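You operate a simulated robot arm through the tools that you are given. There is no shell and no other tool. Be economical: measure what you need, move in short steps, check, and stop when the job is done.

Carry out the task below with a simulated two-armed robot. There is one attempt and no reset: what you move stays moved.

JOB
Run the blue pack to the gate and pile it on the green.
Fine: stop the belt before you reach in; lay it the same way round as the green pack, which stays on the steel plate; raise the gate at the end.

It is judged by the outcome, as a careful person would: the job done as asked, and still so three seconds after it is handed in. It fails if anything else is knocked over, pushed out of place, dropped, spilled or broken.

ROBOT AND FRAMES
Two 7-joint arms with two-finger parallel grippers on one trunk, on a base that drives. Base frame: it is fixed to the floor where the robot stands at the start and does not move with it; the origin is under the middle of the robot, x ahead of it, y to its left, z up. Lengths are in m, angles in degrees, forces in N, time in s.
The left shoulder is at the start at [0.057, 0.182, 1.164], the right one opposite. With the tool pointing down near the work surface each hand reaches from about 0.1 to 0.32 m from the robot's upright axis, wherever it stands, measured 20 degrees to its own side. Places, roughly: belt gate [0.7, 0.4, 1]; black table switch [0.4, 0, 0.9]; blue card tray [0.5, 3.5, 1]; blue tape pack [-0.75, -2, 1.25]; cream card tray [0.25, 3.25, 1]; cream card tray (17x9x3 cm) [0.2, 3.4, 1.1]; foot lever [0.3, 0.1, 0.9]; green tape pack [-1, -2, 1.25]; grey tape pack [-1, -1.75, 1.25]; out lever [0.3, 0.2, 0.9]; slow-fast knob [1.2, -0.3, 0.8]; small bin [0.25, 3.5, 0.5]; stop clamp lever [0.8, 0.5, 1]; tb pack 3 top [0.5, -0.4, 1]; tension knob [1.2, -0.3, 0.9]; up-down lever [0.2, 0.3, 0.9]. Payload 3.91 kg a hand.
The TCP of each hand is the grasp point between the finger pads, 0.03 m short of the fingertips. In the tool frame z runs along the fingers and y along their closing line. The gripper opens to 0.11 m. The fingers are 0.02 m wide and 0.01 m thick; the gripper's body (0.048 by 0.112 m) begins 0.055 m behind the TCP.
Orientation is that of the tool frame in the base frame, as a unit quaternion [x, y, z, w]. With the fingers straight down and closing along the base's y, the tool's x points along the base's -x, its y along +y and its z along -z.

CONTROLS
- The arms move only by the tool jog_arm. It takes "left_targets", "right_targets" or both (then of equal length, played together; a hand with none holds still); each is a list of rows, each an object of numbers (a shift or turn left out is 0, a gripper value left out holds the last): "tx", "ty", "tz": the shift along the tool's x, y, z in cm; "ax", "ay", "az": the turn, a rotation vector about the tool's x, y, z in degrees. In form: [{"tx": .., "ty": .., "tz": .., "ax": .., "ay": .., "az": ..}, ...]. A call has 1 to 10 rows; each row shifts and turns the commanded pose from where the row before left it, along the tool's axes as they then stand. "left_jaw" and "right_jaw" are, for a hand that has rows, the gripper command, from -1 (shut) to 1 (fully open), values between in proportion, set as the call begins (left out, the last holds). A row lasts 0.2 s, in which the tool goes at most 0.05 m and 8.6 degrees; a call with a longer step from one row to the next is refused whole, and so is a gripper value outside its range. A pose out of reach is approached as far as the arm can. The call stops where the force on the tool passes 40 N (or 10 N more than at its start, if that is more) or the arm is blocked; 0.2 s more then pass. The fingers move at their own pace (about 0.072 m/s each) and stop on an object; they squeeze with about 32 N. The grip force told is the motor's: it shows also when the fingers shut on nothing. Time passes only in rows, and 0.2 s behind the last, so rows that do not move let the fingers close. The reply holds the time, the measured pose of the TCP, the force on the tool along the base axes, the opening and the grip force, in the units named above and with some noise, with the torque about the TCP (base axes, N m) and any sound that the robot's microphone picked up.
- Cameras (640 x 400 px; columns grow to the right, rows downward): "scene" is now at [0.1936, 0.0056, 1.3647]; the picture's right is [0.08, -1.00, 0.00], its down [-0.62, -0.05, -0.78] and it looks along [0.78, 0.06, -0.62] (base axes); focal length 214 px, centre (320, 200). "left" rides on the left gripper at [0.073, -0.017, -0.103] in its tool frame; the picture's right is [0.23, 0.97, 0.00], its down [-0.76, 0.18, -0.62] and it looks along [-0.61, 0.14, 0.78] (tool axes); focal length 222 px, centre (320, 200). "right" rides on the right gripper at [0.072, 0.017, -0.103] in its tool frame; the picture's right is [-0.23, 0.97, 0.00], its down [-0.76, -0.18, -0.62] and it looks along [-0.61, -0.14, 0.78] (tool axes); focal length 222 px, centre (320, 200).
- grab_frame(camera): a new picture of that camera. No time passes.
- move_column(by): slides the trunk up (or, below 0, down) by that many m; the arms and the scene camera ride with it, the base frame stays. It gives what a move gives, with no picture.
- drive_base(legs): drives the robot by 1 to 6 legs, each [ahead, left, turn to the left] in m, m and degrees, along the robot's own axes; the way and the turn of a leg run together, so that a leg with both is an arc; at most 1.5 m and 180 degrees a leg. The arms and the cameras ride along, it lands a little off, and it stops where it bumps. It gives what a move gives.
- pan_tilt(pan, tilt): turns the head with the scene camera to pan (to the left, within 80 degrees either way) and tilt (down, from -29 to 69), counted from straight ahead of the robot. It gives what a move gives.
- measure_at(camera, pixels): for up to 12 pixels [column, row] of the newest picture of that camera ("zoom" is the newest enlarged one), the place [x, y, z] in the base frame of the surface seen there, good to about 0.003 m, but the place of the scene camera against the robot may be out by one fixed shift of up to 0.018 m in any direction. No time passes.
- zoom(camera, box): a new picture of the part [left, top, right, bottom] of that camera's present view, enlarged. No time passes.
- hand_in(): hands the job in; it is judged then, once.

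Work in short steps. Measure before you move; look again where a grasp or a placing could have gone wrong, and mend it. You have 80 turns and 78 pictures in all, those below and enlarged ones among them. Open the grippers and draw the arms clear of the work before you hand the job in, unless the task says otherwise; then end with one line.

The tools are called after "Emit:" by a JSON object that holds its "api" and its "payload". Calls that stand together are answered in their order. jog_arm: Moves the arms, as the interface text tells. Its arguments: {"type":"object","properties":{"left_targets":{"type":"array","items":{"type":"object","properties":{"tx":{"type":"number"},"ty":{"type":"number"},"tz":{"type":"number"},"ax":{"type":"number"},"ay":{"type":"number"},"az":{"type":"number"}}}},"left_jaw":{"type":"number"},"right_targets":{"type":"array","items":{"type":"object","properties":{"tx":{"type":"number"},"ty":{"type":"number"},"tz":{"type":"number"},"ax":{"type":"number"},"ay":{"type":"number"},"az":{"type":"number"}}}},"right_jaw":{"type":"number"}},"required":[]} The other tools are called the same way: move_column (by) slides the trunk up or down; drive_base (legs) drives the base; pan_tilt (pan, tilt) turns the head that bears the scene camera; grab_frame (camera) takes a picture; measure_at (camera, pixels) gives the place of the surface under pixels of a picture; zoom (camera, box) takes an enlarged picture of a part of a camera's view; hand_in () hands the job in.

At the start:

```text
clock: 0.0
left_tool_pos: [0.3718, 0.3448, 1.2401]
left_tool_rot: [-0.001, 1.0, 0.0, 0.0]
left_wrist_force: [0.7, -0.3, -0.4]
left_wrist_torque: [-0.02, -0.02, -0.02]
left_width: 0.1101
left_grasp_force: 0.0
right_tool_pos: [0.2998, -0.0062, 1.2364]
right_tool_rot: [0.001, 1.0, 0.0, 0.0]
right_wrist_force: [0.2, 0.6, -1.0]
right_wrist_torque: [0.02, 0.03, 0.02]
right_width: 0.11
right_grasp_force: 0.1
trunk travel left (down, up): [-0.425, 0.089]
robot x, y, heading: [0.0003, 0.0032, -0.4]
head pan, tilt: [4.6, 38.3]
```

scene: 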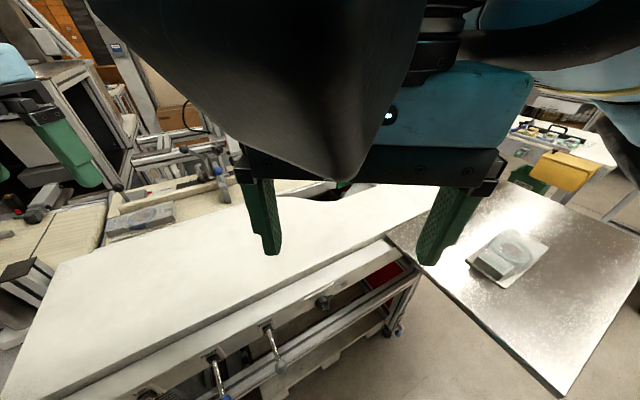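
right: 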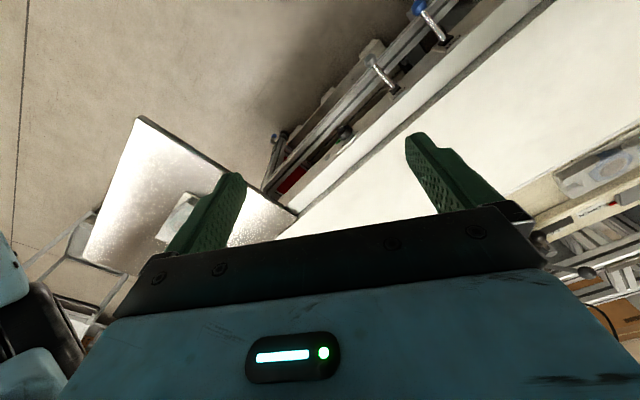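
left: 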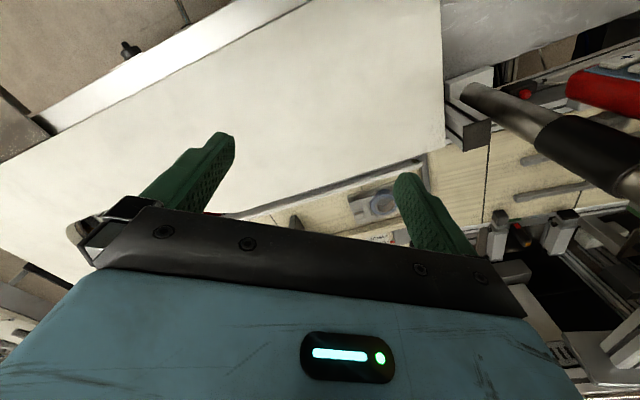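

The right hand blocks much of the scene view; a pack lies on the belt near (140,220) and one on the steel plate near (505,255). I zoom in on both to identify them.

Emit:
{"api": "zoom", "payload": {"camera": "scene", "box": [0, 100, 260, 262]}}

Emit:
{"api": "zoom", "payload": {"camera": "scene", "box": [400, 80, 640, 230]}}

Emit:
{"api": "measure_at", "payload": {"camera": "scene", "pixels": [[140, 218], [505, 255], [130, 290], [470, 300], [560, 385], [635, 240], [220, 170], [10, 270], [325, 300], [270, 330], [218, 360]]}}

```text
2.46 times, centred on (130, 181) of scene
```

zoom: 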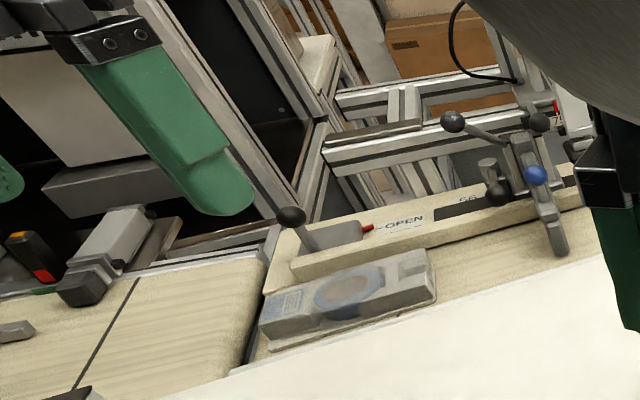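

```text
2.67 times, centred on (520, 155) of scene
```

zoom: 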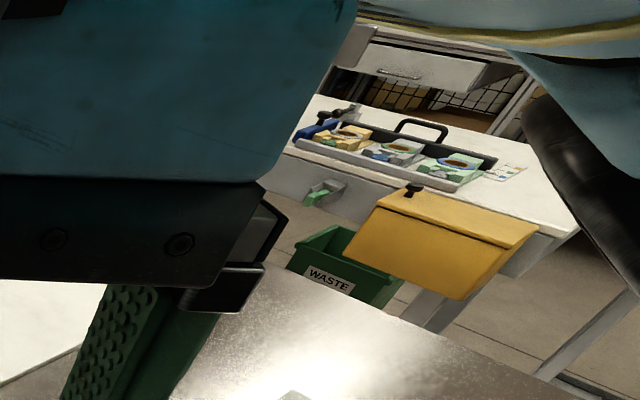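

```text
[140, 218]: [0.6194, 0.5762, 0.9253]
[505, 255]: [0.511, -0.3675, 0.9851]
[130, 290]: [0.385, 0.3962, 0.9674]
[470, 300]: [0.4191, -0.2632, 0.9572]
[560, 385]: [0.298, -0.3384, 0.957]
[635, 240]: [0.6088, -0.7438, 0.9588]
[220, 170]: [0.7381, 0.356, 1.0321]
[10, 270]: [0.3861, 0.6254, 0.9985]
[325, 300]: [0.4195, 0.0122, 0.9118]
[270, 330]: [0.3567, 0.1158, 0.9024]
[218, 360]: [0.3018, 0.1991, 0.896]
```

The belt pack seems to carry a blue disc, but the view is poor. I draw the right hand back and low out of view, then look around.

Emit:
{"api": "jog_arm", "payload": {"right_targets": [{"tx": 4}, {"tx": 4}, {"tx": 4, "ty": -3}, {"ty": -5}, {"ty": -5}, {"ty": -5}]}}

Emit:
{"api": "pan_tilt", "payload": {"pan": 40, "tilt": 38}}

Emit:
{"api": "grab_frame", "payload": {"camera": "scene"}}

```text
clock: 0.4
left_tool_pos: [0.3708, 0.3439, 1.2416]
left_tool_rot: [-0.001, 1.0, -0.001, 0.001]
left_wrist_force: [0.3, 0.0, -0.3]
left_wrist_torque: [-0.02, -0.01, -0.01]
left_width: 0.11
left_grasp_force: 0.1
right_tool_pos: [0.2779, -0.008, 1.2361]
right_tool_rot: [0.019, 1.0, -0.005, -0.009]
right_wrist_force: [-0.4, 0.4, -0.1]
right_wrist_torque: [0.02, -0.01, -0.01]
right_width: 0.11
right_grasp_force: 0.0
trunk travel left (down, up): [-0.425, 0.089]
robot x, y, heading: [-0.0032, -0.0033, 0.0]
head pan, tilt: [4.6, 38.3]
stopped in row 2 (right hand): the force on the tool passed its limit at 102 N (the readings are from after the stop); the commanded pose is now the measured one
```

```text
clock: 1.4
left_tool_pos: [0.3717, 0.3445, 1.2413]
left_tool_rot: [0.0, 1.0, 0.001, 0.0]
left_wrist_force: [-0.2, 0.4, -0.2]
left_wrist_torque: [-0.01, 0.02, 0.01]
left_width: 0.1102
left_grasp_force: 0.1
right_tool_pos: [0.2792, -0.0091, 1.2351]
right_tool_rot: [0.021, 1.0, -0.007, -0.013]
right_wrist_force: [0.3, 0.1, 0.4]
right_wrist_torque: [-0.01, -0.01, -0.02]
right_width: 0.1101
right_grasp_force: 0.0
trunk travel left (down, up): [-0.425, 0.089]
robot x, y, heading: [0.0029, 0.0015, 0.1]
head pan, tilt: [40.0, 38.0]
```

```text
72 pictures are left
```

scene: 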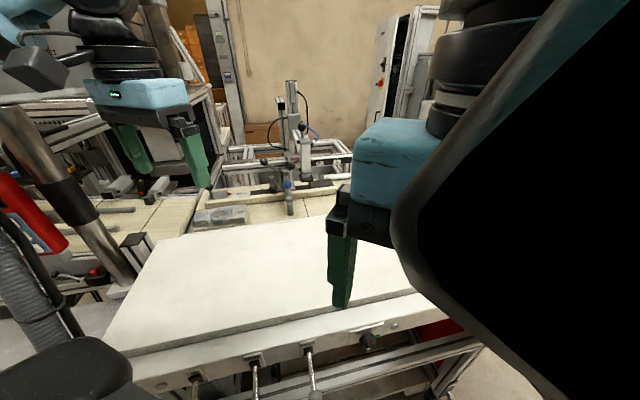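

The right hand bumped something close to the trunk, with no harm apparent. I zoom on the belt and gate at (120-350, 80-240).

Emit:
{"api": "zoom", "payload": {"camera": "scene", "box": [90, 75, 350, 237]}}

Emit:
{"api": "zoom", "payload": {"camera": "scene", "box": [100, 280, 420, 400]}}

Emit:
{"api": "zoom", "payload": {"camera": "scene", "box": [0, 100, 200, 300]}}

Emit:
{"api": "measure_at", "payload": {"camera": "scene", "pixels": [[220, 215], [290, 205], [287, 184], [304, 145], [272, 182], [160, 225], [320, 205], [190, 225], [197, 380], [254, 360], [308, 350], [368, 340]]}}

```text
2.46 times, centred on (220, 156) of scene
```

zoom: 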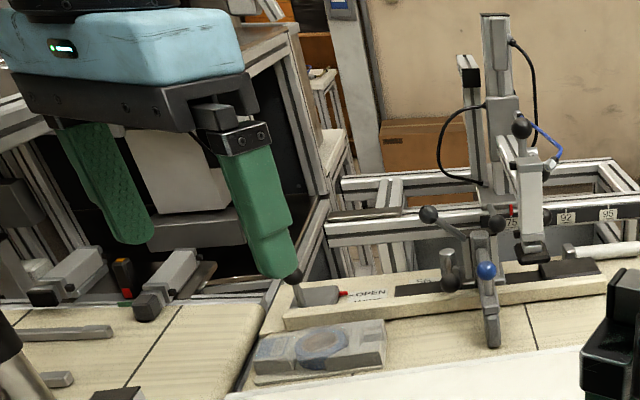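

```text
2.00 times, centred on (260, 340) of scene
```

zoom: 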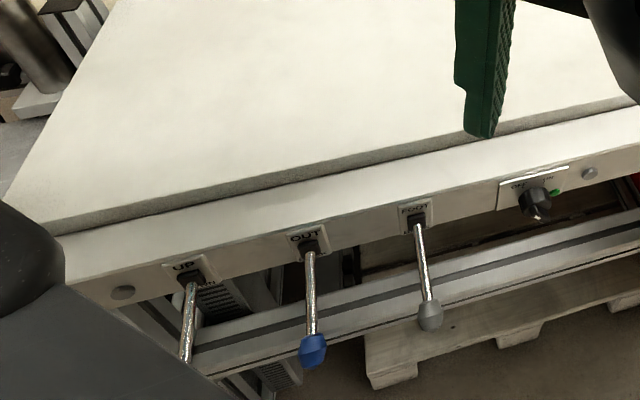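

```text
2.00 times, centred on (100, 200) of scene
```

zoom: 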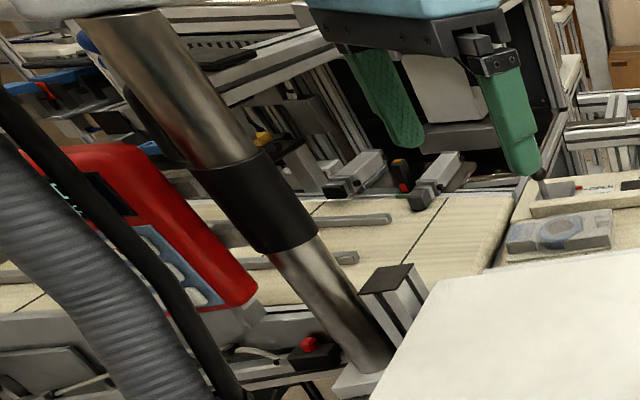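

```text
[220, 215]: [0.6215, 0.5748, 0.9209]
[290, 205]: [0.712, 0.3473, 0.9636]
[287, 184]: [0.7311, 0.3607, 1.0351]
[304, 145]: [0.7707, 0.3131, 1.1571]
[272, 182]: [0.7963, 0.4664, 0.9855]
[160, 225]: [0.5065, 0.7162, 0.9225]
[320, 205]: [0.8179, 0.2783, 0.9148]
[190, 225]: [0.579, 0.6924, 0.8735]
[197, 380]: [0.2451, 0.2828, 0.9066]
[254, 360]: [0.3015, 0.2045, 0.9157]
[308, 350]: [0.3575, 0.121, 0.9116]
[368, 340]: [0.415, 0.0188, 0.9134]
```

The front has UP/OUT/FOOT levers and a black rotary switch at (368,340). I move the right hand aside toward −y and zoom closer on the switch and on the gate hardware.

Emit:
{"api": "jog_arm", "payload": {"right_targets": [{"ty": -4}, {"ty": -5}, {"ty": -5}, {"ty": -5}, {"ty": -5}]}}

Emit:
{"api": "pan_tilt", "payload": {"pan": 20, "tilt": 45}}

Emit:
{"api": "grab_frame", "payload": {"camera": "scene"}}

```text
clock: 1.8
left_tool_pos: [0.372, 0.3437, 1.2422]
left_tool_rot: [0.0, 1.0, 0.0, 0.0]
left_wrist_force: [0.4, -0.6, 0.4]
left_wrist_torque: [-0.03, 0.01, 0.01]
left_width: 0.1101
left_grasp_force: 0.0
right_tool_pos: [0.2804, -0.0299, 1.2304]
right_tool_rot: [0.036, 0.999, -0.012, -0.014]
right_wrist_force: [-0.4, 0.1, 0.5]
right_wrist_torque: [0.01, 0.0, -0.02]
right_width: 0.1099
right_grasp_force: 0.2
trunk travel left (down, up): [-0.425, 0.089]
robot x, y, heading: [-0.0022, -0.0033, -0.0]
head pan, tilt: [40.0, 38.0]
stopped in row 1 (right hand): the force on the tool passed its limit at 62 N (the readings are from after the stop); the commanded pose is now the measured one
```

```text
clock: 2.6
left_tool_pos: [0.3727, 0.3446, 1.2409]
left_tool_rot: [-0.001, 1.0, 0.0, 0.0]
left_wrist_force: [-0.5, -0.2, -0.4]
left_wrist_torque: [0.02, -0.01, 0.0]
left_width: 0.11
left_grasp_force: 0.1
right_tool_pos: [0.2807, -0.0294, 1.2315]
right_tool_rot: [0.036, 0.999, -0.01, -0.013]
right_wrist_force: [-1.0, 1.1, 0.7]
right_wrist_torque: [0.02, 0.0, -0.02]
right_width: 0.11
right_grasp_force: 0.0
trunk travel left (down, up): [-0.425, 0.089]
robot x, y, heading: [-0.0028, 0.0009, 0.1]
head pan, tilt: [20.0, 45.0]
```

```text
68 pictures are left
```

scene: 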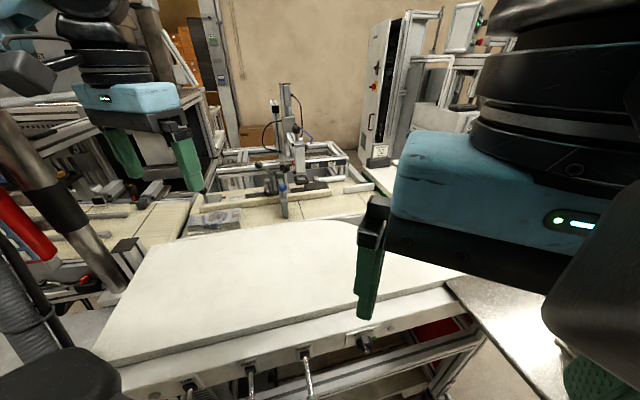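

The right arm seems to press on the robot's own body; I bring it ahead again first and then to the right and up.

Emit:
{"api": "jog_arm", "payload": {"right_targets": [{"tx": -3}, {"tx": -3, "ty": -1}, {"ty": -3}, {"ty": -4}, {"ty": -4}, {"ty": -4}, {"ty": -4}]}}

Emit:
{"api": "zoom", "payload": {"camera": "scene", "box": [320, 300, 440, 375]}}

Emit:
{"api": "zoom", "payload": {"camera": "scene", "box": [170, 70, 370, 240]}}

```text
clock: 4.2
left_tool_pos: [0.3709, 0.3436, 1.2408]
left_tool_rot: [-0.001, 1.0, 0.0, 0.001]
left_wrist_force: [0.0, 0.4, -0.5]
left_wrist_torque: [0.01, -0.02, 0.02]
left_width: 0.11
left_grasp_force: 0.0
right_tool_pos: [0.3248, -0.2324, 1.2378]
right_tool_rot: [0.032, 0.999, -0.007, -0.007]
right_wrist_force: [-0.1, -0.6, -0.3]
right_wrist_torque: [0.01, -0.01, -0.03]
right_width: 0.1102
right_grasp_force: 0.2
trunk travel left (down, up): [-0.425, 0.089]
robot x, y, heading: [0.0015, 0.001, 0.2]
head pan, tilt: [20.0, 45.0]
```

```text
5.33 times, centred on (380, 338) of scene
```

zoom: 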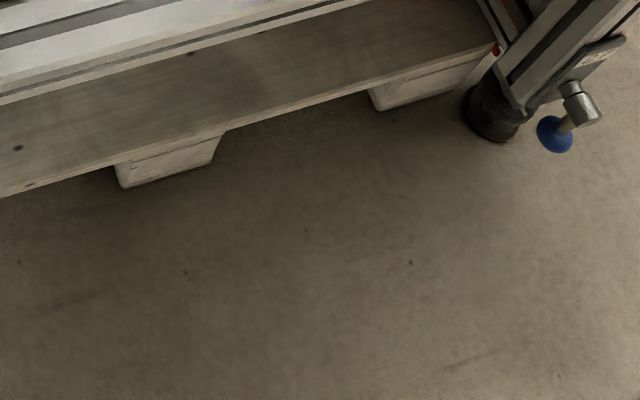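

```text
2.35 times, centred on (270, 155) of scene
```

zoom: 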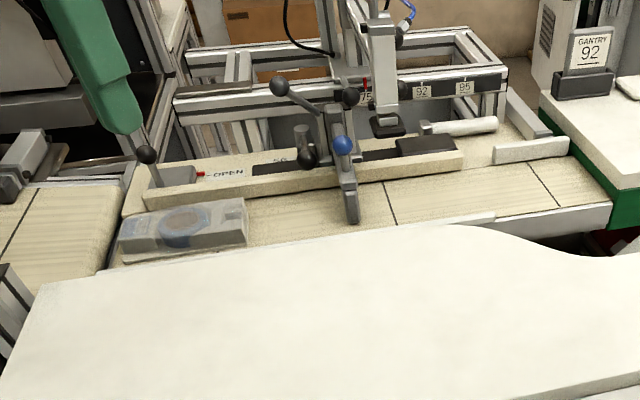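

The camera view has settled differently than pictured; I take a new frame.

Emit:
{"api": "grab_frame", "payload": {"camera": "scene"}}

```text
65 pictures are left
```

scene: 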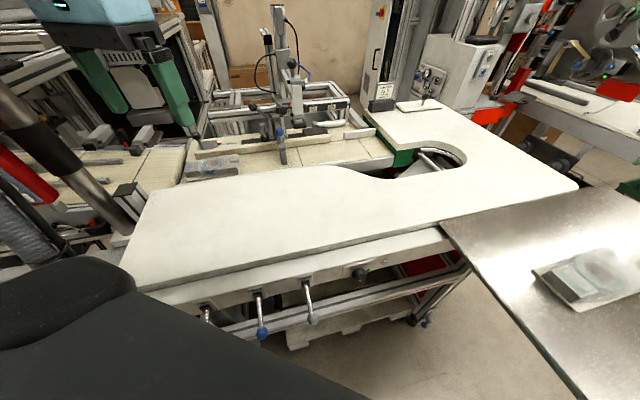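

Now the view is clear. I zoom on the switch and levers, the pack on the plate, the gate gear, and the background panel.

Emit:
{"api": "zoom", "payload": {"camera": "scene", "box": [190, 255, 390, 345]}}

Emit:
{"api": "zoom", "payload": {"camera": "scene", "box": [500, 230, 640, 318]}}

Emit:
{"api": "zoom", "payload": {"camera": "scene", "box": [360, 10, 640, 185]}}

Emit:
{"api": "measure_at", "payload": {"camera": "scene", "pixels": [[360, 273], [213, 168], [282, 155], [280, 133], [268, 122], [340, 152], [430, 68], [200, 145]]}}

```text
3.20 times, centred on (290, 300) of scene
```

zoom: 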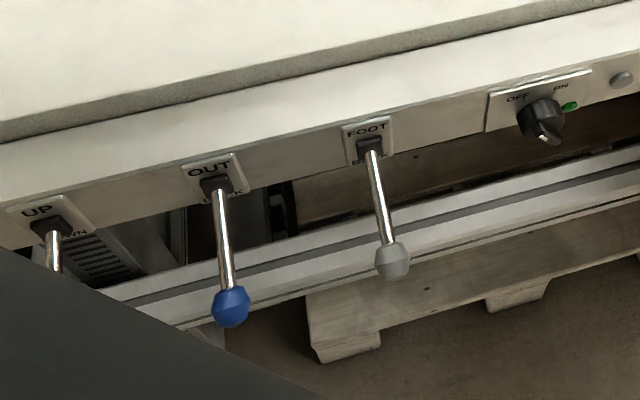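

```text
4.55 times, centred on (570, 274) of scene
```

zoom: 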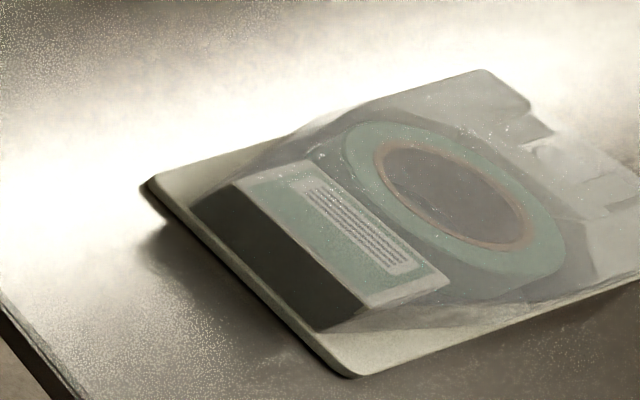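

```text
2.29 times, centred on (500, 98) of scene
```

zoom: 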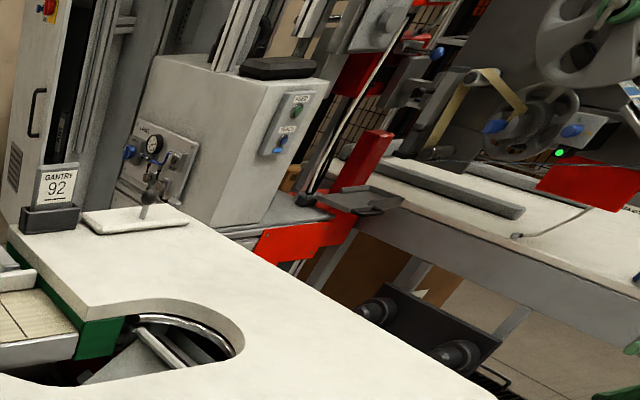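

```text
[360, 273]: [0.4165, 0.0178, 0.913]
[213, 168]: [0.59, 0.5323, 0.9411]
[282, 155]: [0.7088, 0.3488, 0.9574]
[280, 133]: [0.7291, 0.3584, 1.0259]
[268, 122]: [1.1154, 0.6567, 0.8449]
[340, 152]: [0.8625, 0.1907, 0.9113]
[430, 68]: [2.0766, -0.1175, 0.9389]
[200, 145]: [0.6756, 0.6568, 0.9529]
```

I zoom in tighter on each control's label and on the gate.

Emit:
{"api": "zoom", "payload": {"camera": "scene", "box": [335, 255, 399, 295]}}

Emit:
{"api": "zoom", "payload": {"camera": "scene", "box": [240, 80, 336, 170]}}

Emit:
{"api": "zoom", "payload": {"camera": "scene", "box": [180, 120, 276, 180]}}

Emit:
{"api": "zoom", "payload": {"camera": "scene", "box": [185, 280, 281, 340]}}

```text
10.00 times, centred on (367, 275) of scene
```

zoom: 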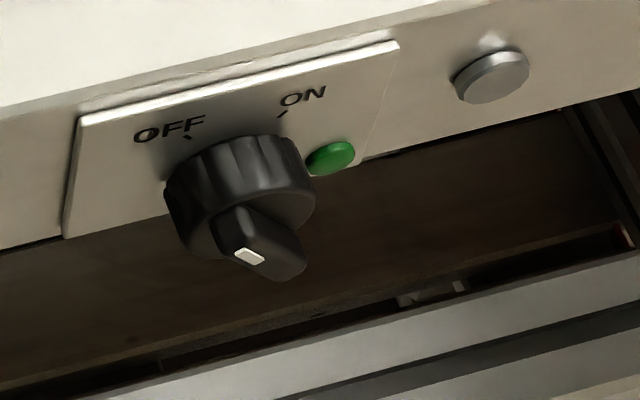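

```text
4.44 times, centred on (288, 125) of scene
```

zoom: 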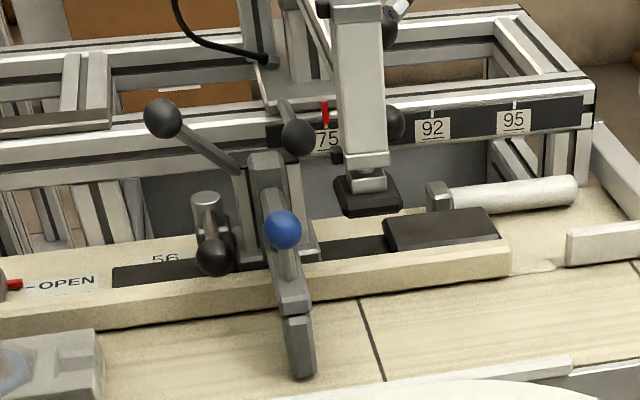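

```text
6.67 times, centred on (228, 150) of scene
```

zoom: 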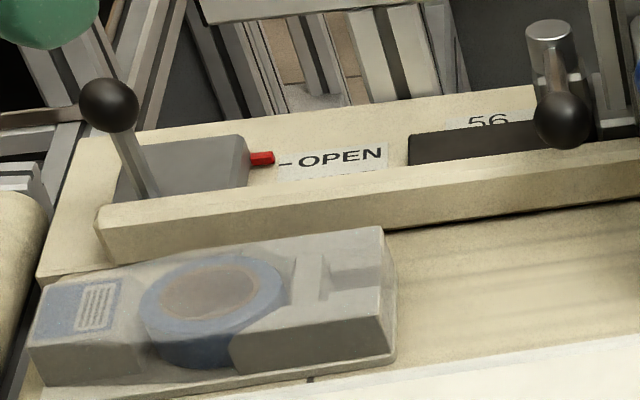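

```text
6.67 times, centred on (233, 310) of scene
```

zoom: 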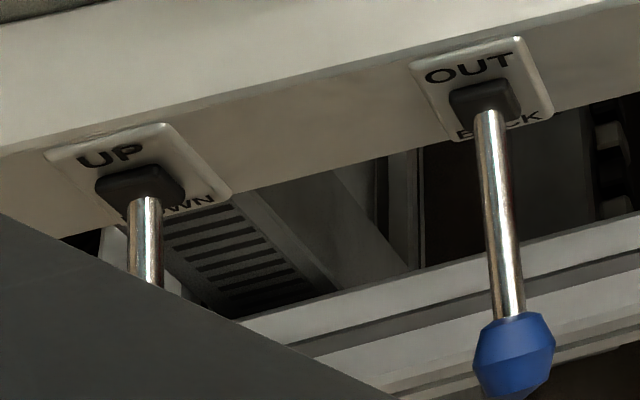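

The switch reads OFF/ON with its pointer toward OFF; the belt carries the blue pack (label end at left) and the gate bar with blue ball lies across the belt. I'll back off and square up with the table before turning the switch; first I look to both sides for obstacles.

Emit:
{"api": "pan_tilt", "payload": {"pan": 80, "tilt": 45}}

Emit:
{"api": "grab_frame", "payload": {"camera": "scene"}}

Emit:
{"api": "pan_tilt", "payload": {"pan": -70, "tilt": 45}}

Emit:
{"api": "grab_frame", "payload": {"camera": "scene"}}

```text
clock: 5.5
left_tool_pos: [0.3715, 0.3456, 1.24]
left_tool_rot: [-0.001, 1.0, 0.0, 0.0]
left_wrist_force: [0.5, 1.1, 0.1]
left_wrist_torque: [-0.02, -0.01, 0.0]
left_width: 0.1096
left_grasp_force: 0.1
right_tool_pos: [0.3268, -0.2321, 1.2375]
right_tool_rot: [0.033, 0.999, -0.01, -0.008]
right_wrist_force: [0.0, -0.2, 0.3]
right_wrist_torque: [-0.01, 0.01, 0.0]
right_width: 0.11
right_grasp_force: 0.1
trunk travel left (down, up): [-0.425, 0.089]
robot x, y, heading: [-0.002, 0.0001, 0.0]
head pan, tilt: [80.0, 45.0]
```

```text
57 pictures are left
```

scene: 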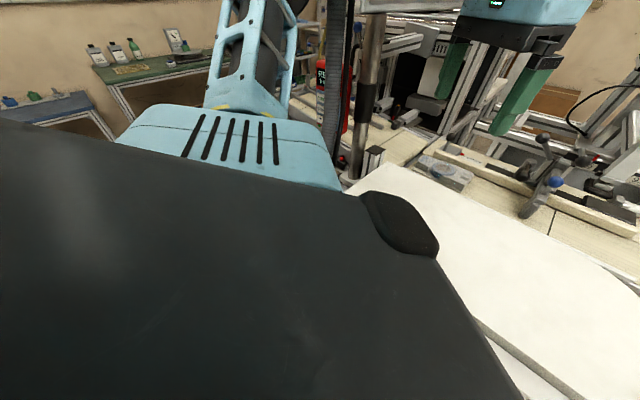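

```text
clock: 7.9
left_tool_pos: [0.371, 0.3453, 1.2419]
left_tool_rot: [-0.001, 1.0, -0.001, 0.001]
left_wrist_force: [0.1, 0.3, -0.1]
left_wrist_torque: [-0.01, 0.0, -0.03]
left_width: 0.1101
left_grasp_force: 0.1
right_tool_pos: [0.3265, -0.2307, 1.2374]
right_tool_rot: [0.034, 0.999, -0.009, -0.007]
right_wrist_force: [-0.6, -0.4, 0.3]
right_wrist_torque: [0.0, -0.04, -0.02]
right_width: 0.11
right_grasp_force: 0.0
trunk travel left (down, up): [-0.425, 0.089]
robot x, y, heading: [-0.0034, -0.0022, 0.1]
head pan, tilt: [-70.0, 45.0]
```

```text
56 pictures are left
```

scene: 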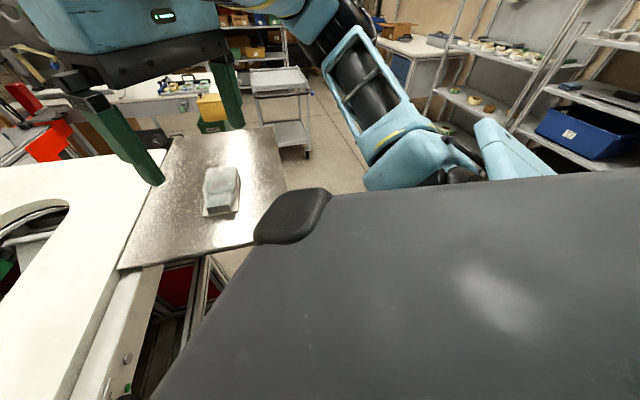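

The floor behind looks free; I back off along the table's normal, then turn left about 32.7° to face it squarely.

Emit:
{"api": "drive_base", "payload": {"legs": [[-0.25, -0.13, 0], [0, 0, 32.7]]}}

Emit:
{"api": "pan_tilt", "payload": {"pan": 0, "tilt": 38}}

Emit:
{"api": "grab_frame", "payload": {"camera": "scene"}}

```text
clock: 11.4
left_tool_pos: [-0.1226, 0.3605, 1.2408]
left_tool_rot: [-0.287, 0.958, 0.0, -0.001]
left_wrist_force: [0.4, 0.7, 0.0]
left_wrist_torque: [0.0, -0.05, -0.01]
left_width: 0.11
left_grasp_force: 0.1
right_tool_pos: [0.1537, -0.1466, 1.2385]
right_tool_rot: [-0.253, 0.967, -0.011, -0.005]
right_wrist_force: [0.4, 0.0, 0.3]
right_wrist_torque: [-0.02, -0.01, 0.03]
right_width: 0.1103
right_grasp_force: 0.0
trunk travel left (down, up): [-0.425, 0.089]
robot x, y, heading: [-0.2438, -0.1332, 33.1]
head pan, tilt: [-70.0, 45.0]
```

```text
clock: 12.8
left_tool_pos: [-0.1218, 0.3603, 1.2424]
left_tool_rot: [-0.287, 0.958, 0.001, 0.0]
left_wrist_force: [-0.1, 0.8, -0.9]
left_wrist_torque: [0.03, -0.01, 0.02]
left_width: 0.1101
left_grasp_force: 0.1
right_tool_pos: [0.1549, -0.1474, 1.2376]
right_tool_rot: [-0.254, 0.967, -0.01, -0.005]
right_wrist_force: [-0.3, -0.9, 0.0]
right_wrist_torque: [-0.03, 0.02, 0.04]
right_width: 0.1099
right_grasp_force: 0.0
trunk travel left (down, up): [-0.425, 0.089]
robot x, y, heading: [-0.2469, -0.1328, 33.2]
head pan, tilt: [0.0, 38.0]
```

```text
55 pictures are left
```

scene: 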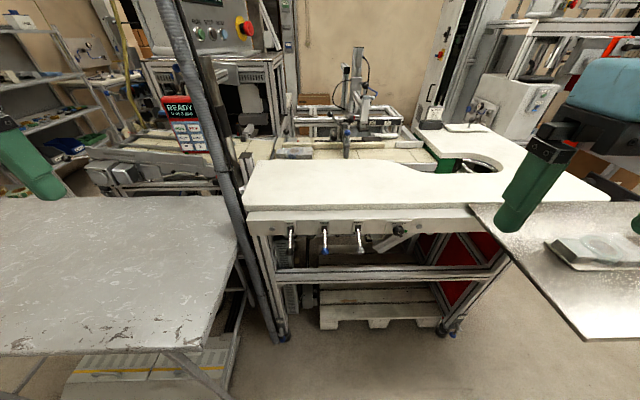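

The switch is now at about (397,230) and the table is square ahead. I measure the switch area and the face.

Emit:
{"api": "zoom", "payload": {"camera": "scene", "box": [365, 205, 445, 255]}}

Emit:
{"api": "measure_at", "payload": {"camera": "scene", "pixels": [[398, 230], [340, 226], [415, 228], [300, 222], [460, 225], [400, 210], [290, 153], [345, 150], [346, 130], [233, 150], [590, 248], [185, 120]]}}

Emit:
{"api": "zoom", "payload": {"camera": "scene", "box": [140, 0, 300, 160]}}

```text
8.00 times, centred on (405, 230) of scene
```

zoom: 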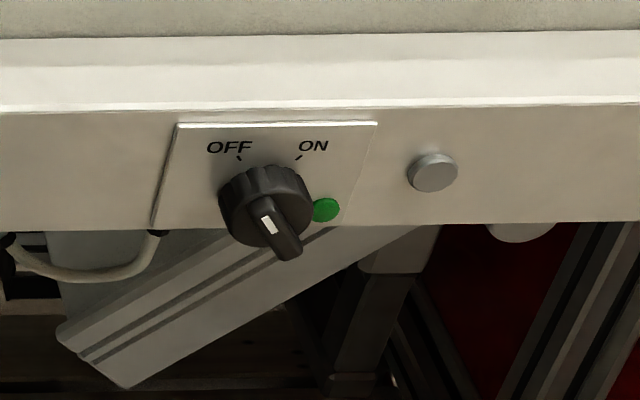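

```text
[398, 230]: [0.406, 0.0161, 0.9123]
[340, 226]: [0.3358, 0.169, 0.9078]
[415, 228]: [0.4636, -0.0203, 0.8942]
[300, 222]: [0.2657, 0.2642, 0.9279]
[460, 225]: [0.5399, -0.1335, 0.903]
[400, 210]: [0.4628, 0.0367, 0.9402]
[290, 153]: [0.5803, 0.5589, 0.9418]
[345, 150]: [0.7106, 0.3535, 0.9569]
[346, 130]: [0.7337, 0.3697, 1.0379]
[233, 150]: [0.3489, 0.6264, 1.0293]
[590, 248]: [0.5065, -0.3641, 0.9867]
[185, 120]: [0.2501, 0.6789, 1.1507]
```

```text
2.50 times, centred on (220, 80) of scene
```

zoom: 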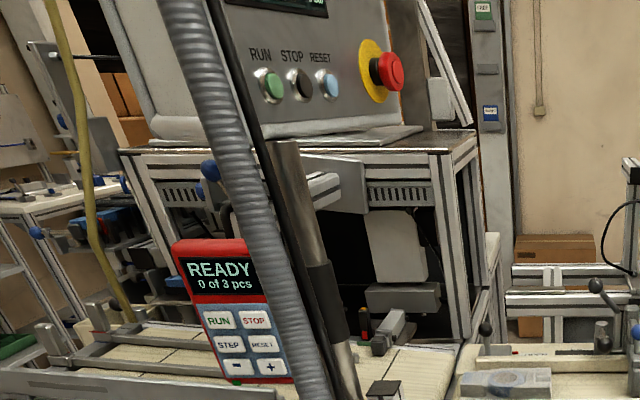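

The black OFF/ON table switch is the belt switch candidate. I move the right hand ahead 15 cm and pitch it up to point horizontally at the table front.

Emit:
{"api": "jog_arm", "payload": {"right_targets": [{"tx": -5}, {"tx": -5}, {"tx": -5, "az": -3.3}, {"ay": -8.5}, {"ay": -8.5}, {"ay": -8.5}, {"ay": -8.5}, {"ay": -8.5}, {"ay": -8.5}, {"ay": -8.5}]}}

Emit:
{"api": "jog_arm", "payload": {"right_targets": [{"ay": -8.5}, {"ay": -8.5}, {"ay": -8.5}, {"ay": -5}]}}

```text
clock: 15.0
left_tool_pos: [-0.122, 0.361, 1.241]
left_tool_rot: [-0.287, 0.958, -0.001, 0.0]
left_wrist_force: [-0.2, 0.0, 0.3]
left_wrist_torque: [-0.02, -0.02, -0.03]
left_width: 0.1099
left_grasp_force: 0.1
right_tool_pos: [0.2853, -0.0725, 1.2363]
right_tool_rot: [-0.249, 0.835, 0.131, 0.472]
right_wrist_force: [-0.5, -0.7, 0.5]
right_wrist_torque: [0.04, 0.0, 0.0]
right_width: 0.1098
right_grasp_force: 0.1
trunk travel left (down, up): [-0.425, 0.089]
robot x, y, heading: [-0.2428, -0.131, 33.2]
head pan, tilt: [0.0, 38.0]
```

```text
clock: 16.0
left_tool_pos: [-0.1212, 0.3592, 1.2397]
left_tool_rot: [-0.287, 0.958, 0.0, 0.0]
left_wrist_force: [0.1, -0.2, 0.6]
left_wrist_torque: [-0.01, 0.02, 0.01]
left_width: 0.1103
left_grasp_force: 0.0
right_tool_pos: [0.2967, -0.0642, 1.2411]
right_tool_rot: [-0.207, 0.682, 0.193, 0.675]
right_wrist_force: [0.8, 0.8, 0.5]
right_wrist_torque: [-0.01, 0.03, -0.01]
right_width: 0.11
right_grasp_force: 0.0
right hand out of reach, approached as far as the arm can: row 3, 4
trunk travel left (down, up): [-0.425, 0.089]
robot x, y, heading: [-0.2484, -0.1314, 33.1]
head pan, tilt: [0.0, 38.0]
```

The hand now points along (0.84,0.54,0). I lower it in front of the switch at about 10 cm standoff and look with its camera.

Emit:
{"api": "jog_arm", "payload": {"right_targets": [{"tx": 5}, {"tx": 5}, {"tx": 5}, {"tx": 5}, {"tx": 5}, {"tx": 5}, {"tx": 2}]}}

Emit:
{"api": "grab_frame", "payload": {"camera": "right"}}

```text
clock: 17.6
left_tool_pos: [-0.1216, 0.3605, 1.2409]
left_tool_rot: [-0.286, 0.958, 0.0, 0.0]
left_wrist_force: [0.6, 0.6, 0.4]
left_wrist_torque: [0.0, 0.0, -0.01]
left_width: 0.1098
left_grasp_force: 0.1
right_tool_pos: [0.2997, -0.0616, 1.2309]
right_tool_rot: [-0.208, 0.681, 0.193, 0.675]
right_wrist_force: [0.0, 0.4, 0.0]
right_wrist_torque: [-0.03, 0.0, 0.0]
right_width: 0.1099
right_grasp_force: 0.0
right hand out of reach, approached as far as the arm can: row 1, 2, 3, 4, 5, 6, 7
trunk travel left (down, up): [-0.425, 0.089]
robot x, y, heading: [-0.2478, -0.1288, 33.5]
head pan, tilt: [0.0, 38.0]
```

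```text
52 pictures are left
```

right: 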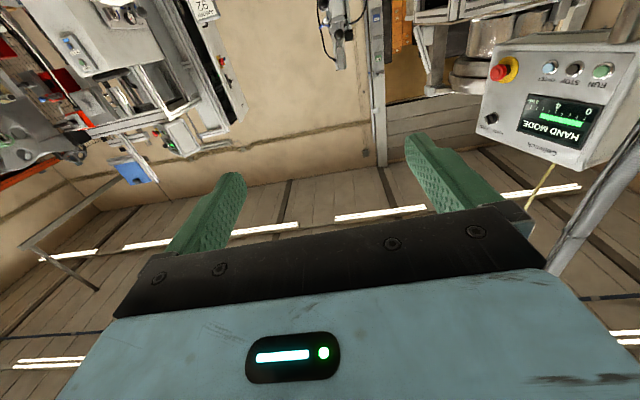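

Downward motion fails at this wrist pose, so lowering the trunk is better. I check the grey table near the left hand first.

Emit:
{"api": "measure_at", "payload": {"camera": "scene", "pixels": [[100, 280], [215, 250], [200, 350], [30, 210], [40, 180]]}}

Emit:
{"api": "pan_tilt", "payload": {"pan": 45, "tilt": 45}}

Emit:
{"api": "grab_frame", "payload": {"camera": "scene"}}

```text
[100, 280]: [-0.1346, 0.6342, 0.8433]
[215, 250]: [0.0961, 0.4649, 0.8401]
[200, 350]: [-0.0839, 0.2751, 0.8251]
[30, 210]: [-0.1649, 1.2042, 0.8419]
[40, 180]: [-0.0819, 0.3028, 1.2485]
```

```text
clock: 18.8
left_tool_pos: [-0.1217, 0.36, 1.2402]
left_tool_rot: [-0.286, 0.958, 0.0, -0.001]
left_wrist_force: [0.7, -0.2, -0.5]
left_wrist_torque: [-0.01, -0.01, -0.03]
left_width: 0.1099
left_grasp_force: 0.0
right_tool_pos: [0.2995, -0.0612, 1.2316]
right_tool_rot: [-0.208, 0.682, 0.192, 0.675]
right_wrist_force: [-0.2, 0.2, 0.5]
right_wrist_torque: [-0.01, -0.02, 0.04]
right_width: 0.1099
right_grasp_force: 0.0
trunk travel left (down, up): [-0.425, 0.089]
robot x, y, heading: [-0.2478, -0.1289, 33.2]
head pan, tilt: [45.0, 45.0]
```

```text
51 pictures are left
```

scene: 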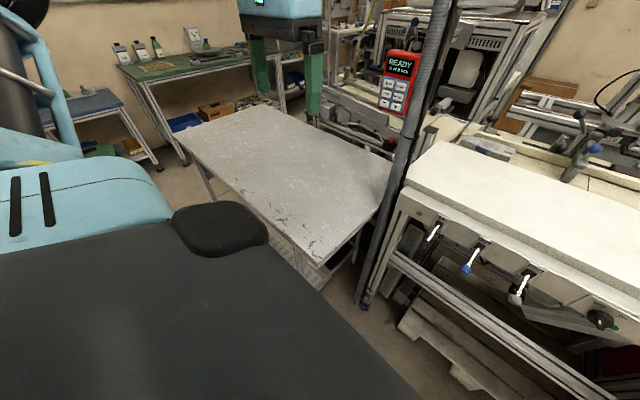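

The left hand stands over the grey table (z 0.84). I raise it 12 cm, then lower the trunk 0.30 m.

Emit:
{"api": "jog_arm", "payload": {"left_targets": [{"tz": -4}, {"tz": -4}, {"tz": -4}]}}

Emit:
{"api": "move_column", "payload": {"by": -0.3}}

Emit:
{"api": "grab_frame", "payload": {"camera": "right"}}

```text
clock: 19.6
left_tool_pos: [-0.1201, 0.3606, 1.3607]
left_tool_rot: [-0.287, 0.958, 0.0, 0.001]
left_wrist_force: [0.6, -0.7, -0.2]
left_wrist_torque: [-0.01, 0.02, 0.04]
left_width: 0.1099
left_grasp_force: 0.1
right_tool_pos: [0.2998, -0.0628, 1.232]
right_tool_rot: [-0.207, 0.682, 0.193, 0.675]
right_wrist_force: [0.5, -0.4, 0.2]
right_wrist_torque: [0.0, -0.01, 0.0]
right_width: 0.1101
right_grasp_force: 0.1
trunk travel left (down, up): [-0.425, 0.089]
robot x, y, heading: [-0.2442, -0.1299, 33.3]
head pan, tilt: [45.0, 45.0]
```

```text
clock: 22.6
left_tool_pos: [-0.1229, 0.3615, 1.0606]
left_tool_rot: [-0.287, 0.958, 0.0, 0.001]
left_wrist_force: [0.3, 0.0, 0.8]
left_wrist_torque: [-0.01, -0.02, 0.0]
left_width: 0.1101
left_grasp_force: 0.1
right_tool_pos: [0.3548, -0.0278, 0.7821]
right_tool_rot: [-0.238, 0.784, 0.156, 0.552]
right_wrist_force: [0.3, -0.9, 0.3]
right_wrist_torque: [0.01, 0.01, -0.03]
right_width: 0.1099
right_grasp_force: 0.1
trunk travel left (down, up): [-0.125, 0.389]
robot x, y, heading: [-0.2435, -0.1317, 33.0]
head pan, tilt: [45.0, 45.0]
```

```text
50 pictures are left
```

right: 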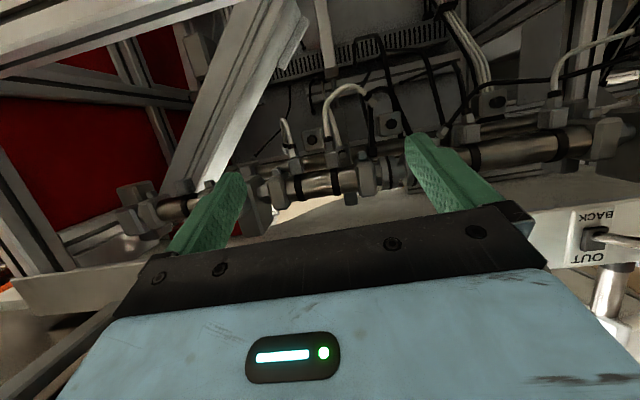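

The command had run lower than the measured pose; the hand is now at z 0.78, tilted down. I raise it in small steps, backing off from the table, and see.

Emit:
{"api": "jog_arm", "payload": {"right_targets": [{"tz": -4}, {"tx": -4}, {"tx": -4}]}}

```text
clock: 23.4
left_tool_pos: [-0.1227, 0.3606, 1.0622]
left_tool_rot: [-0.287, 0.958, 0.001, 0.001]
left_wrist_force: [0.5, -0.1, -0.2]
left_wrist_torque: [-0.01, -0.02, -0.01]
left_width: 0.1101
left_grasp_force: 0.1
right_tool_pos: [0.3748, -0.009, 0.8699]
right_tool_rot: [-0.238, 0.785, 0.156, 0.551]
right_wrist_force: [-0.2, -0.1, 0.1]
right_wrist_torque: [0.0, 0.01, 0.0]
right_width: 0.1098
right_grasp_force: 0.1
right hand out of reach, approached as far as the arm can: row 1
trunk travel left (down, up): [-0.125, 0.389]
robot x, y, heading: [-0.2468, -0.131, 33.1]
head pan, tilt: [45.0, 45.0]
```

The hand keeps a 20° downward pitch, close to the panel. I back the base 8 cm and look with the right camera.

Emit:
{"api": "drive_base", "payload": {"legs": [[-0.08, 0, 0]]}}

Emit:
{"api": "jog_arm", "payload": {"right_targets": [{"ay": -6}, {"ay": -6}, {"ay": -6}]}}

Emit:
{"api": "grab_frame", "payload": {"camera": "right"}}

```text
clock: 24.4
left_tool_pos: [-0.1885, 0.3158, 1.062]
left_tool_rot: [-0.286, 0.958, 0.0, 0.0]
left_wrist_force: [0.3, -0.7, 0.3]
left_wrist_torque: [-0.02, -0.02, -0.02]
left_width: 0.1101
left_grasp_force: 0.0
right_tool_pos: [0.3091, -0.0524, 0.8693]
right_tool_rot: [-0.238, 0.784, 0.156, 0.551]
right_wrist_force: [0.1, -0.3, -0.1]
right_wrist_torque: [-0.01, -0.05, -0.02]
right_width: 0.1098
right_grasp_force: 0.0
trunk travel left (down, up): [-0.125, 0.389]
robot x, y, heading: [-0.3112, -0.1721, 33.3]
head pan, tilt: [45.0, 45.0]
```

```text
clock: 25.2
left_tool_pos: [-0.1884, 0.3183, 1.062]
left_tool_rot: [-0.286, 0.958, 0.0, 0.0]
left_wrist_force: [0.3, 0.4, -0.6]
left_wrist_torque: [0.01, 0.01, -0.01]
left_width: 0.1101
left_grasp_force: 0.0
right_tool_pos: [0.3065, -0.0478, 0.8712]
right_tool_rot: [-0.227, 0.727, 0.179, 0.623]
right_wrist_force: [-0.2, 0.1, 0.7]
right_wrist_torque: [0.0, -0.04, 0.01]
right_width: 0.11
right_grasp_force: 0.1
right hand out of reach, approached as far as the arm can: row 2, 3
trunk travel left (down, up): [-0.125, 0.389]
robot x, y, heading: [-0.3113, -0.1767, 33.0]
head pan, tilt: [45.0, 45.0]
```

```text
49 pictures are left
```

right: 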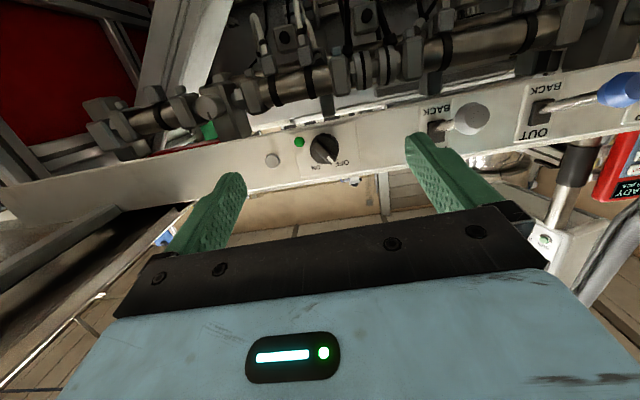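

The switch shows at (322,148) between the fingers. I measure it with this accurate camera.

Emit:
{"api": "measure_at", "payload": {"camera": "right", "pixels": [[322, 148], [330, 157], [271, 161], [360, 150], [250, 175], [299, 142], [315, 140]]}}

Emit:
{"api": "zoom", "payload": {"camera": "right", "box": [240, 110, 400, 210]}}

```text
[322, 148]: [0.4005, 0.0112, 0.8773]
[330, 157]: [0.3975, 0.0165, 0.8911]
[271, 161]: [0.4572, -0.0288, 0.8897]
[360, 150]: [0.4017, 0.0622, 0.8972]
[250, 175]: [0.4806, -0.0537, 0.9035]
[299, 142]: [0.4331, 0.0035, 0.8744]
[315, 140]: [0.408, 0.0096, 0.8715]
```

```text
4.00 times, centred on (320, 160) of right
```

zoom: 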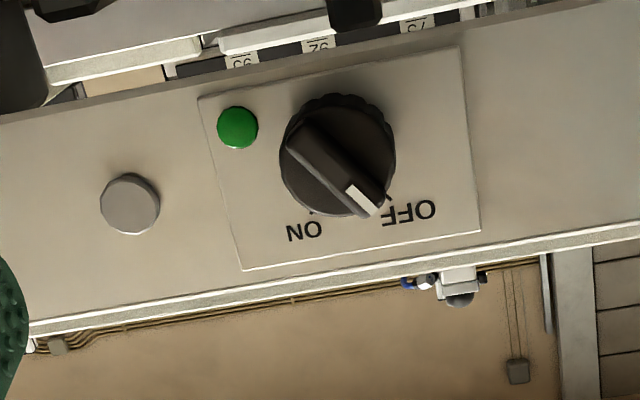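

Knob front is at about (0.400,0.011,0.878), pointing OFF (up-left about 38°). I align 5 cm short of it and roll −38° so the fingers straddle the fin.

Emit:
{"api": "jog_arm", "payload": {"right_targets": [{"tx": -2.5, "ty": -0.25, "tz": 3.5}, {"az": -7.6}, {"az": -7.6}, {"az": -7.6}, {"az": -7.6}, {"az": -7.6}], "right_jaw": -0.2}}

Emit:
{"api": "grab_frame", "payload": {"camera": "right"}}

```text
clock: 26.6
left_tool_pos: [-0.1876, 0.3182, 1.0609]
left_tool_rot: [-0.286, 0.958, 0.0, 0.001]
left_wrist_force: [1.0, 0.7, 1.1]
left_wrist_torque: [0.01, -0.01, 0.02]
left_width: 0.1101
left_grasp_force: 0.0
right_tool_pos: [0.3401, -0.0279, 0.8899]
right_tool_rot: [-0.451, 0.613, -0.035, 0.648]
right_wrist_force: [0.2, -0.2, -0.1]
right_wrist_torque: [0.03, -0.01, -0.02]
right_width: 0.0442
right_grasp_force: 0.1
trunk travel left (down, up): [-0.125, 0.389]
robot x, y, heading: [-0.3101, -0.1747, 33.4]
head pan, tilt: [45.0, 45.0]
```

```text
47 pictures are left
```

right: 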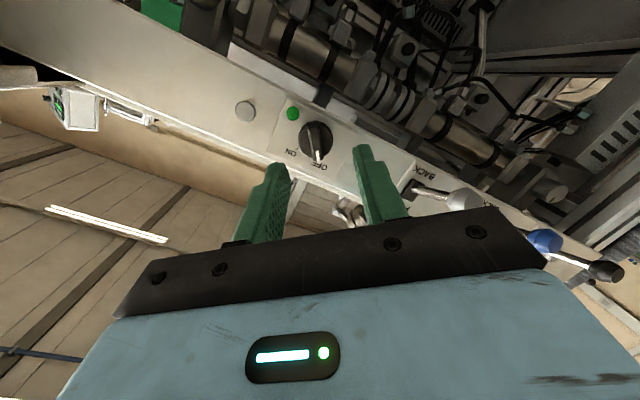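

Fingers straddle with 44 mm opening, roughly parallel to the fin. I measure the knob anew.

Emit:
{"api": "measure_at", "payload": {"camera": "right", "pixels": [[316, 143], [319, 158], [315, 130], [306, 140], [328, 140]]}}

Emit:
{"api": "zoom", "payload": {"camera": "right", "box": [230, 90, 390, 190]}}

```text
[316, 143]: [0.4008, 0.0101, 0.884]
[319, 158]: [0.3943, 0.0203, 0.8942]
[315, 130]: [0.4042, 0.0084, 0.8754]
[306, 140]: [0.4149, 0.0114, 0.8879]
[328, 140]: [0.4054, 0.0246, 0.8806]
```

```text
4.00 times, centred on (310, 140) of right
```

zoom: 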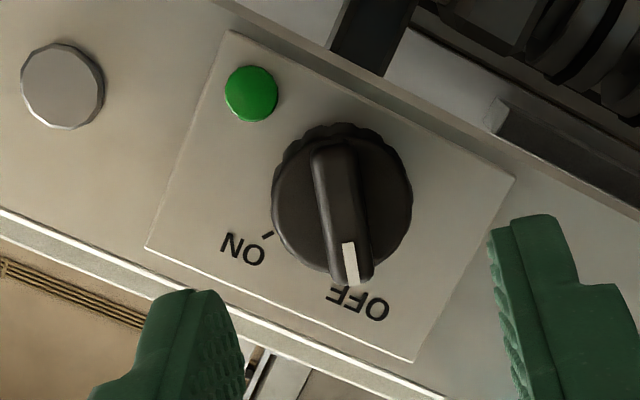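

Fin centre lies 7.3 cm ahead, −0.4 cm in tool y. I advance 5.1 cm, then close on the fin.

Emit:
{"api": "jog_arm", "payload": {"right_targets": [{"ty": -0.35, "tx": -0.25, "tz": 2.5}, {"tz": 2.6}]}}

Emit:
{"api": "grab_frame", "payload": {"camera": "right"}}

Emit:
{"api": "jog_arm", "payload": {"right_targets": [{}, {}, {}], "right_jaw": -1}}

```text
clock: 27.2
left_tool_pos: [-0.189, 0.3177, 1.0603]
left_tool_rot: [-0.287, 0.958, 0.0, 0.0]
left_wrist_force: [0.3, 0.0, -0.5]
left_wrist_torque: [0.01, -0.01, 0.0]
left_width: 0.11
left_grasp_force: 0.0
right_tool_pos: [0.3829, 0.0008, 0.886]
right_tool_rot: [-0.452, 0.613, -0.035, 0.647]
right_wrist_force: [-0.2, 0.8, 0.8]
right_wrist_torque: [0.01, 0.0, -0.01]
right_width: 0.0438
right_grasp_force: 0.0
trunk travel left (down, up): [-0.125, 0.389]
robot x, y, heading: [-0.3096, -0.1738, 33.3]
head pan, tilt: [45.0, 45.0]
```

```text
45 pictures are left
```

right: 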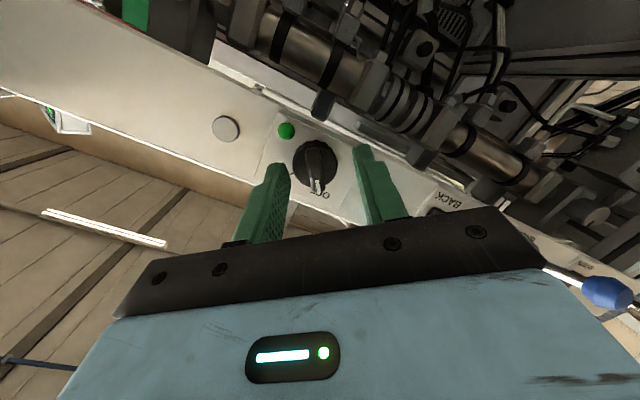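

```text
clock: 28.2
left_tool_pos: [-0.1865, 0.3162, 1.0605]
left_tool_rot: [-0.285, 0.959, 0.0, 0.001]
left_wrist_force: [0.2, 0.5, 0.6]
left_wrist_torque: [-0.02, 0.02, 0.01]
left_width: 0.1101
left_grasp_force: 0.0
right_tool_pos: [0.3863, -0.0044, 0.8917]
right_tool_rot: [-0.444, 0.613, -0.04, 0.652]
right_wrist_force: [-0.3, -4.6, 2.3]
right_wrist_torque: [0.35, -0.37, -0.3]
right_width: 0.0215
right_grasp_force: 44.9
trunk travel left (down, up): [-0.125, 0.389]
robot x, y, heading: [-0.3073, -0.1717, 32.8]
head pan, tilt: [45.0, 45.0]
stopped in row 3 (right hand): the force on the tool passed its limit at 40 N (the readings are from after the stop); the commanded pose is now the measured one
```

Closed to 21.5 mm with 45 N grip. A quick check of how it holds.

Emit:
{"api": "zoom", "payload": {"camera": "right", "box": [230, 100, 390, 200]}}

Emit:
{"api": "pan_tilt", "payload": {"pan": -3, "tilt": 25}}

Emit:
{"api": "grab_frame", "payload": {"camera": "scene"}}

```text
4.00 times, centred on (310, 150) of right
```

zoom: 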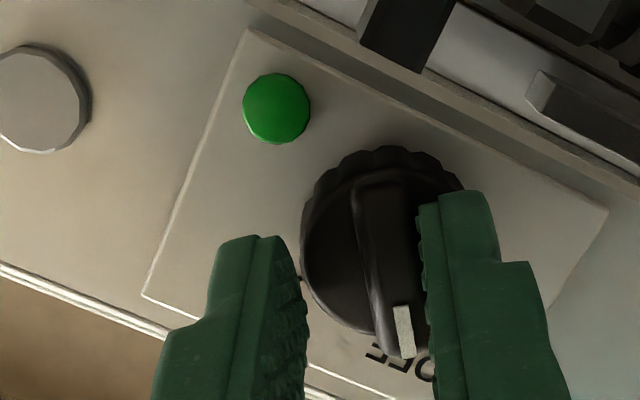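

```text
clock: 29.3
left_tool_pos: [-0.1881, 0.3159, 1.0607]
left_tool_rot: [-0.286, 0.958, 0.001, 0.001]
left_wrist_force: [0.0, 0.7, -0.2]
left_wrist_torque: [0.01, 0.06, 0.02]
left_width: 0.1101
left_grasp_force: 0.0
right_tool_pos: [0.3872, -0.0021, 0.8916]
right_tool_rot: [-0.444, 0.614, -0.04, 0.652]
right_wrist_force: [1.9, -9.5, 5.8]
right_wrist_torque: [0.19, -0.06, -0.6]
right_width: 0.0214
right_grasp_force: 44.8
trunk travel left (down, up): [-0.125, 0.389]
robot x, y, heading: [-0.3098, -0.1715, 33.0]
head pan, tilt: [-3.0, 25.0]
```

```text
43 pictures are left
```

scene: 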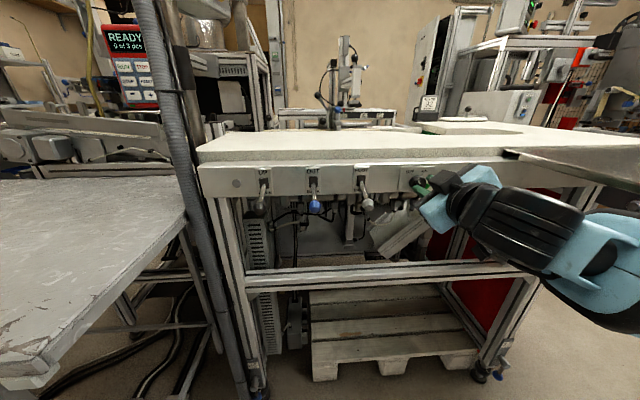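

The right-hand finger in the image bears on the fin, the other on the barrel; a clockwise (+az) turn goes to ON. I turn 35° while raising the left hand as a lookout.

Emit:
{"api": "jog_arm", "payload": {"right_targets": [{"az": 8}, {"az": 8}, {"az": 8}, {"az": 8}, {"az": 8}], "left_targets": [{"tz": -5}, {"tz": -5}, {"tz": -5}, {"tz": -5}, {"tz": -5}]}}

Emit:
{"api": "zoom", "payload": {"camera": "right", "box": [230, 100, 390, 200]}}

```text
clock: 30.5
left_tool_pos: [-0.1845, 0.3125, 1.1111]
left_tool_rot: [-0.287, 0.958, 0.0, 0.002]
left_wrist_force: [0.4, -0.3, 0.6]
left_wrist_torque: [0.01, 0.02, -0.01]
left_width: 0.1099
left_grasp_force: 0.0
left hand out of reach, approached as far as the arm can: row 2, 3, 4, 5
right_tool_pos: [0.3819, -0.0001, 0.889]
right_tool_rot: [-0.21, 0.73, 0.188, 0.623]
right_wrist_force: [-31.2, -8.9, -20.3]
right_wrist_torque: [-0.37, 0.61, 0.61]
right_width: 0.0098
right_grasp_force: 45.0
trunk travel left (down, up): [-0.125, 0.389]
robot x, y, heading: [-0.3112, -0.1736, 33.0]
head pan, tilt: [-3.0, 25.0]
```

```text
4.00 times, centred on (310, 150) of right
```

zoom: 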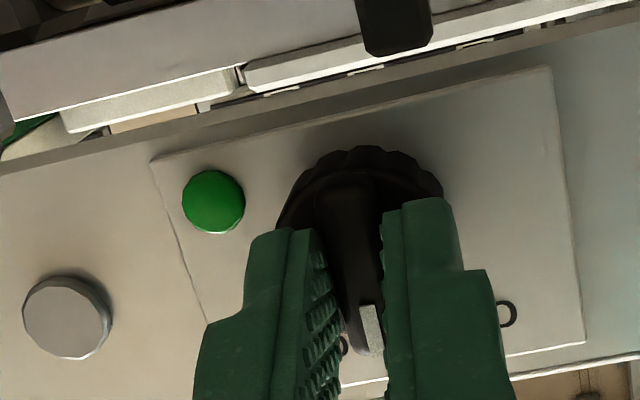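

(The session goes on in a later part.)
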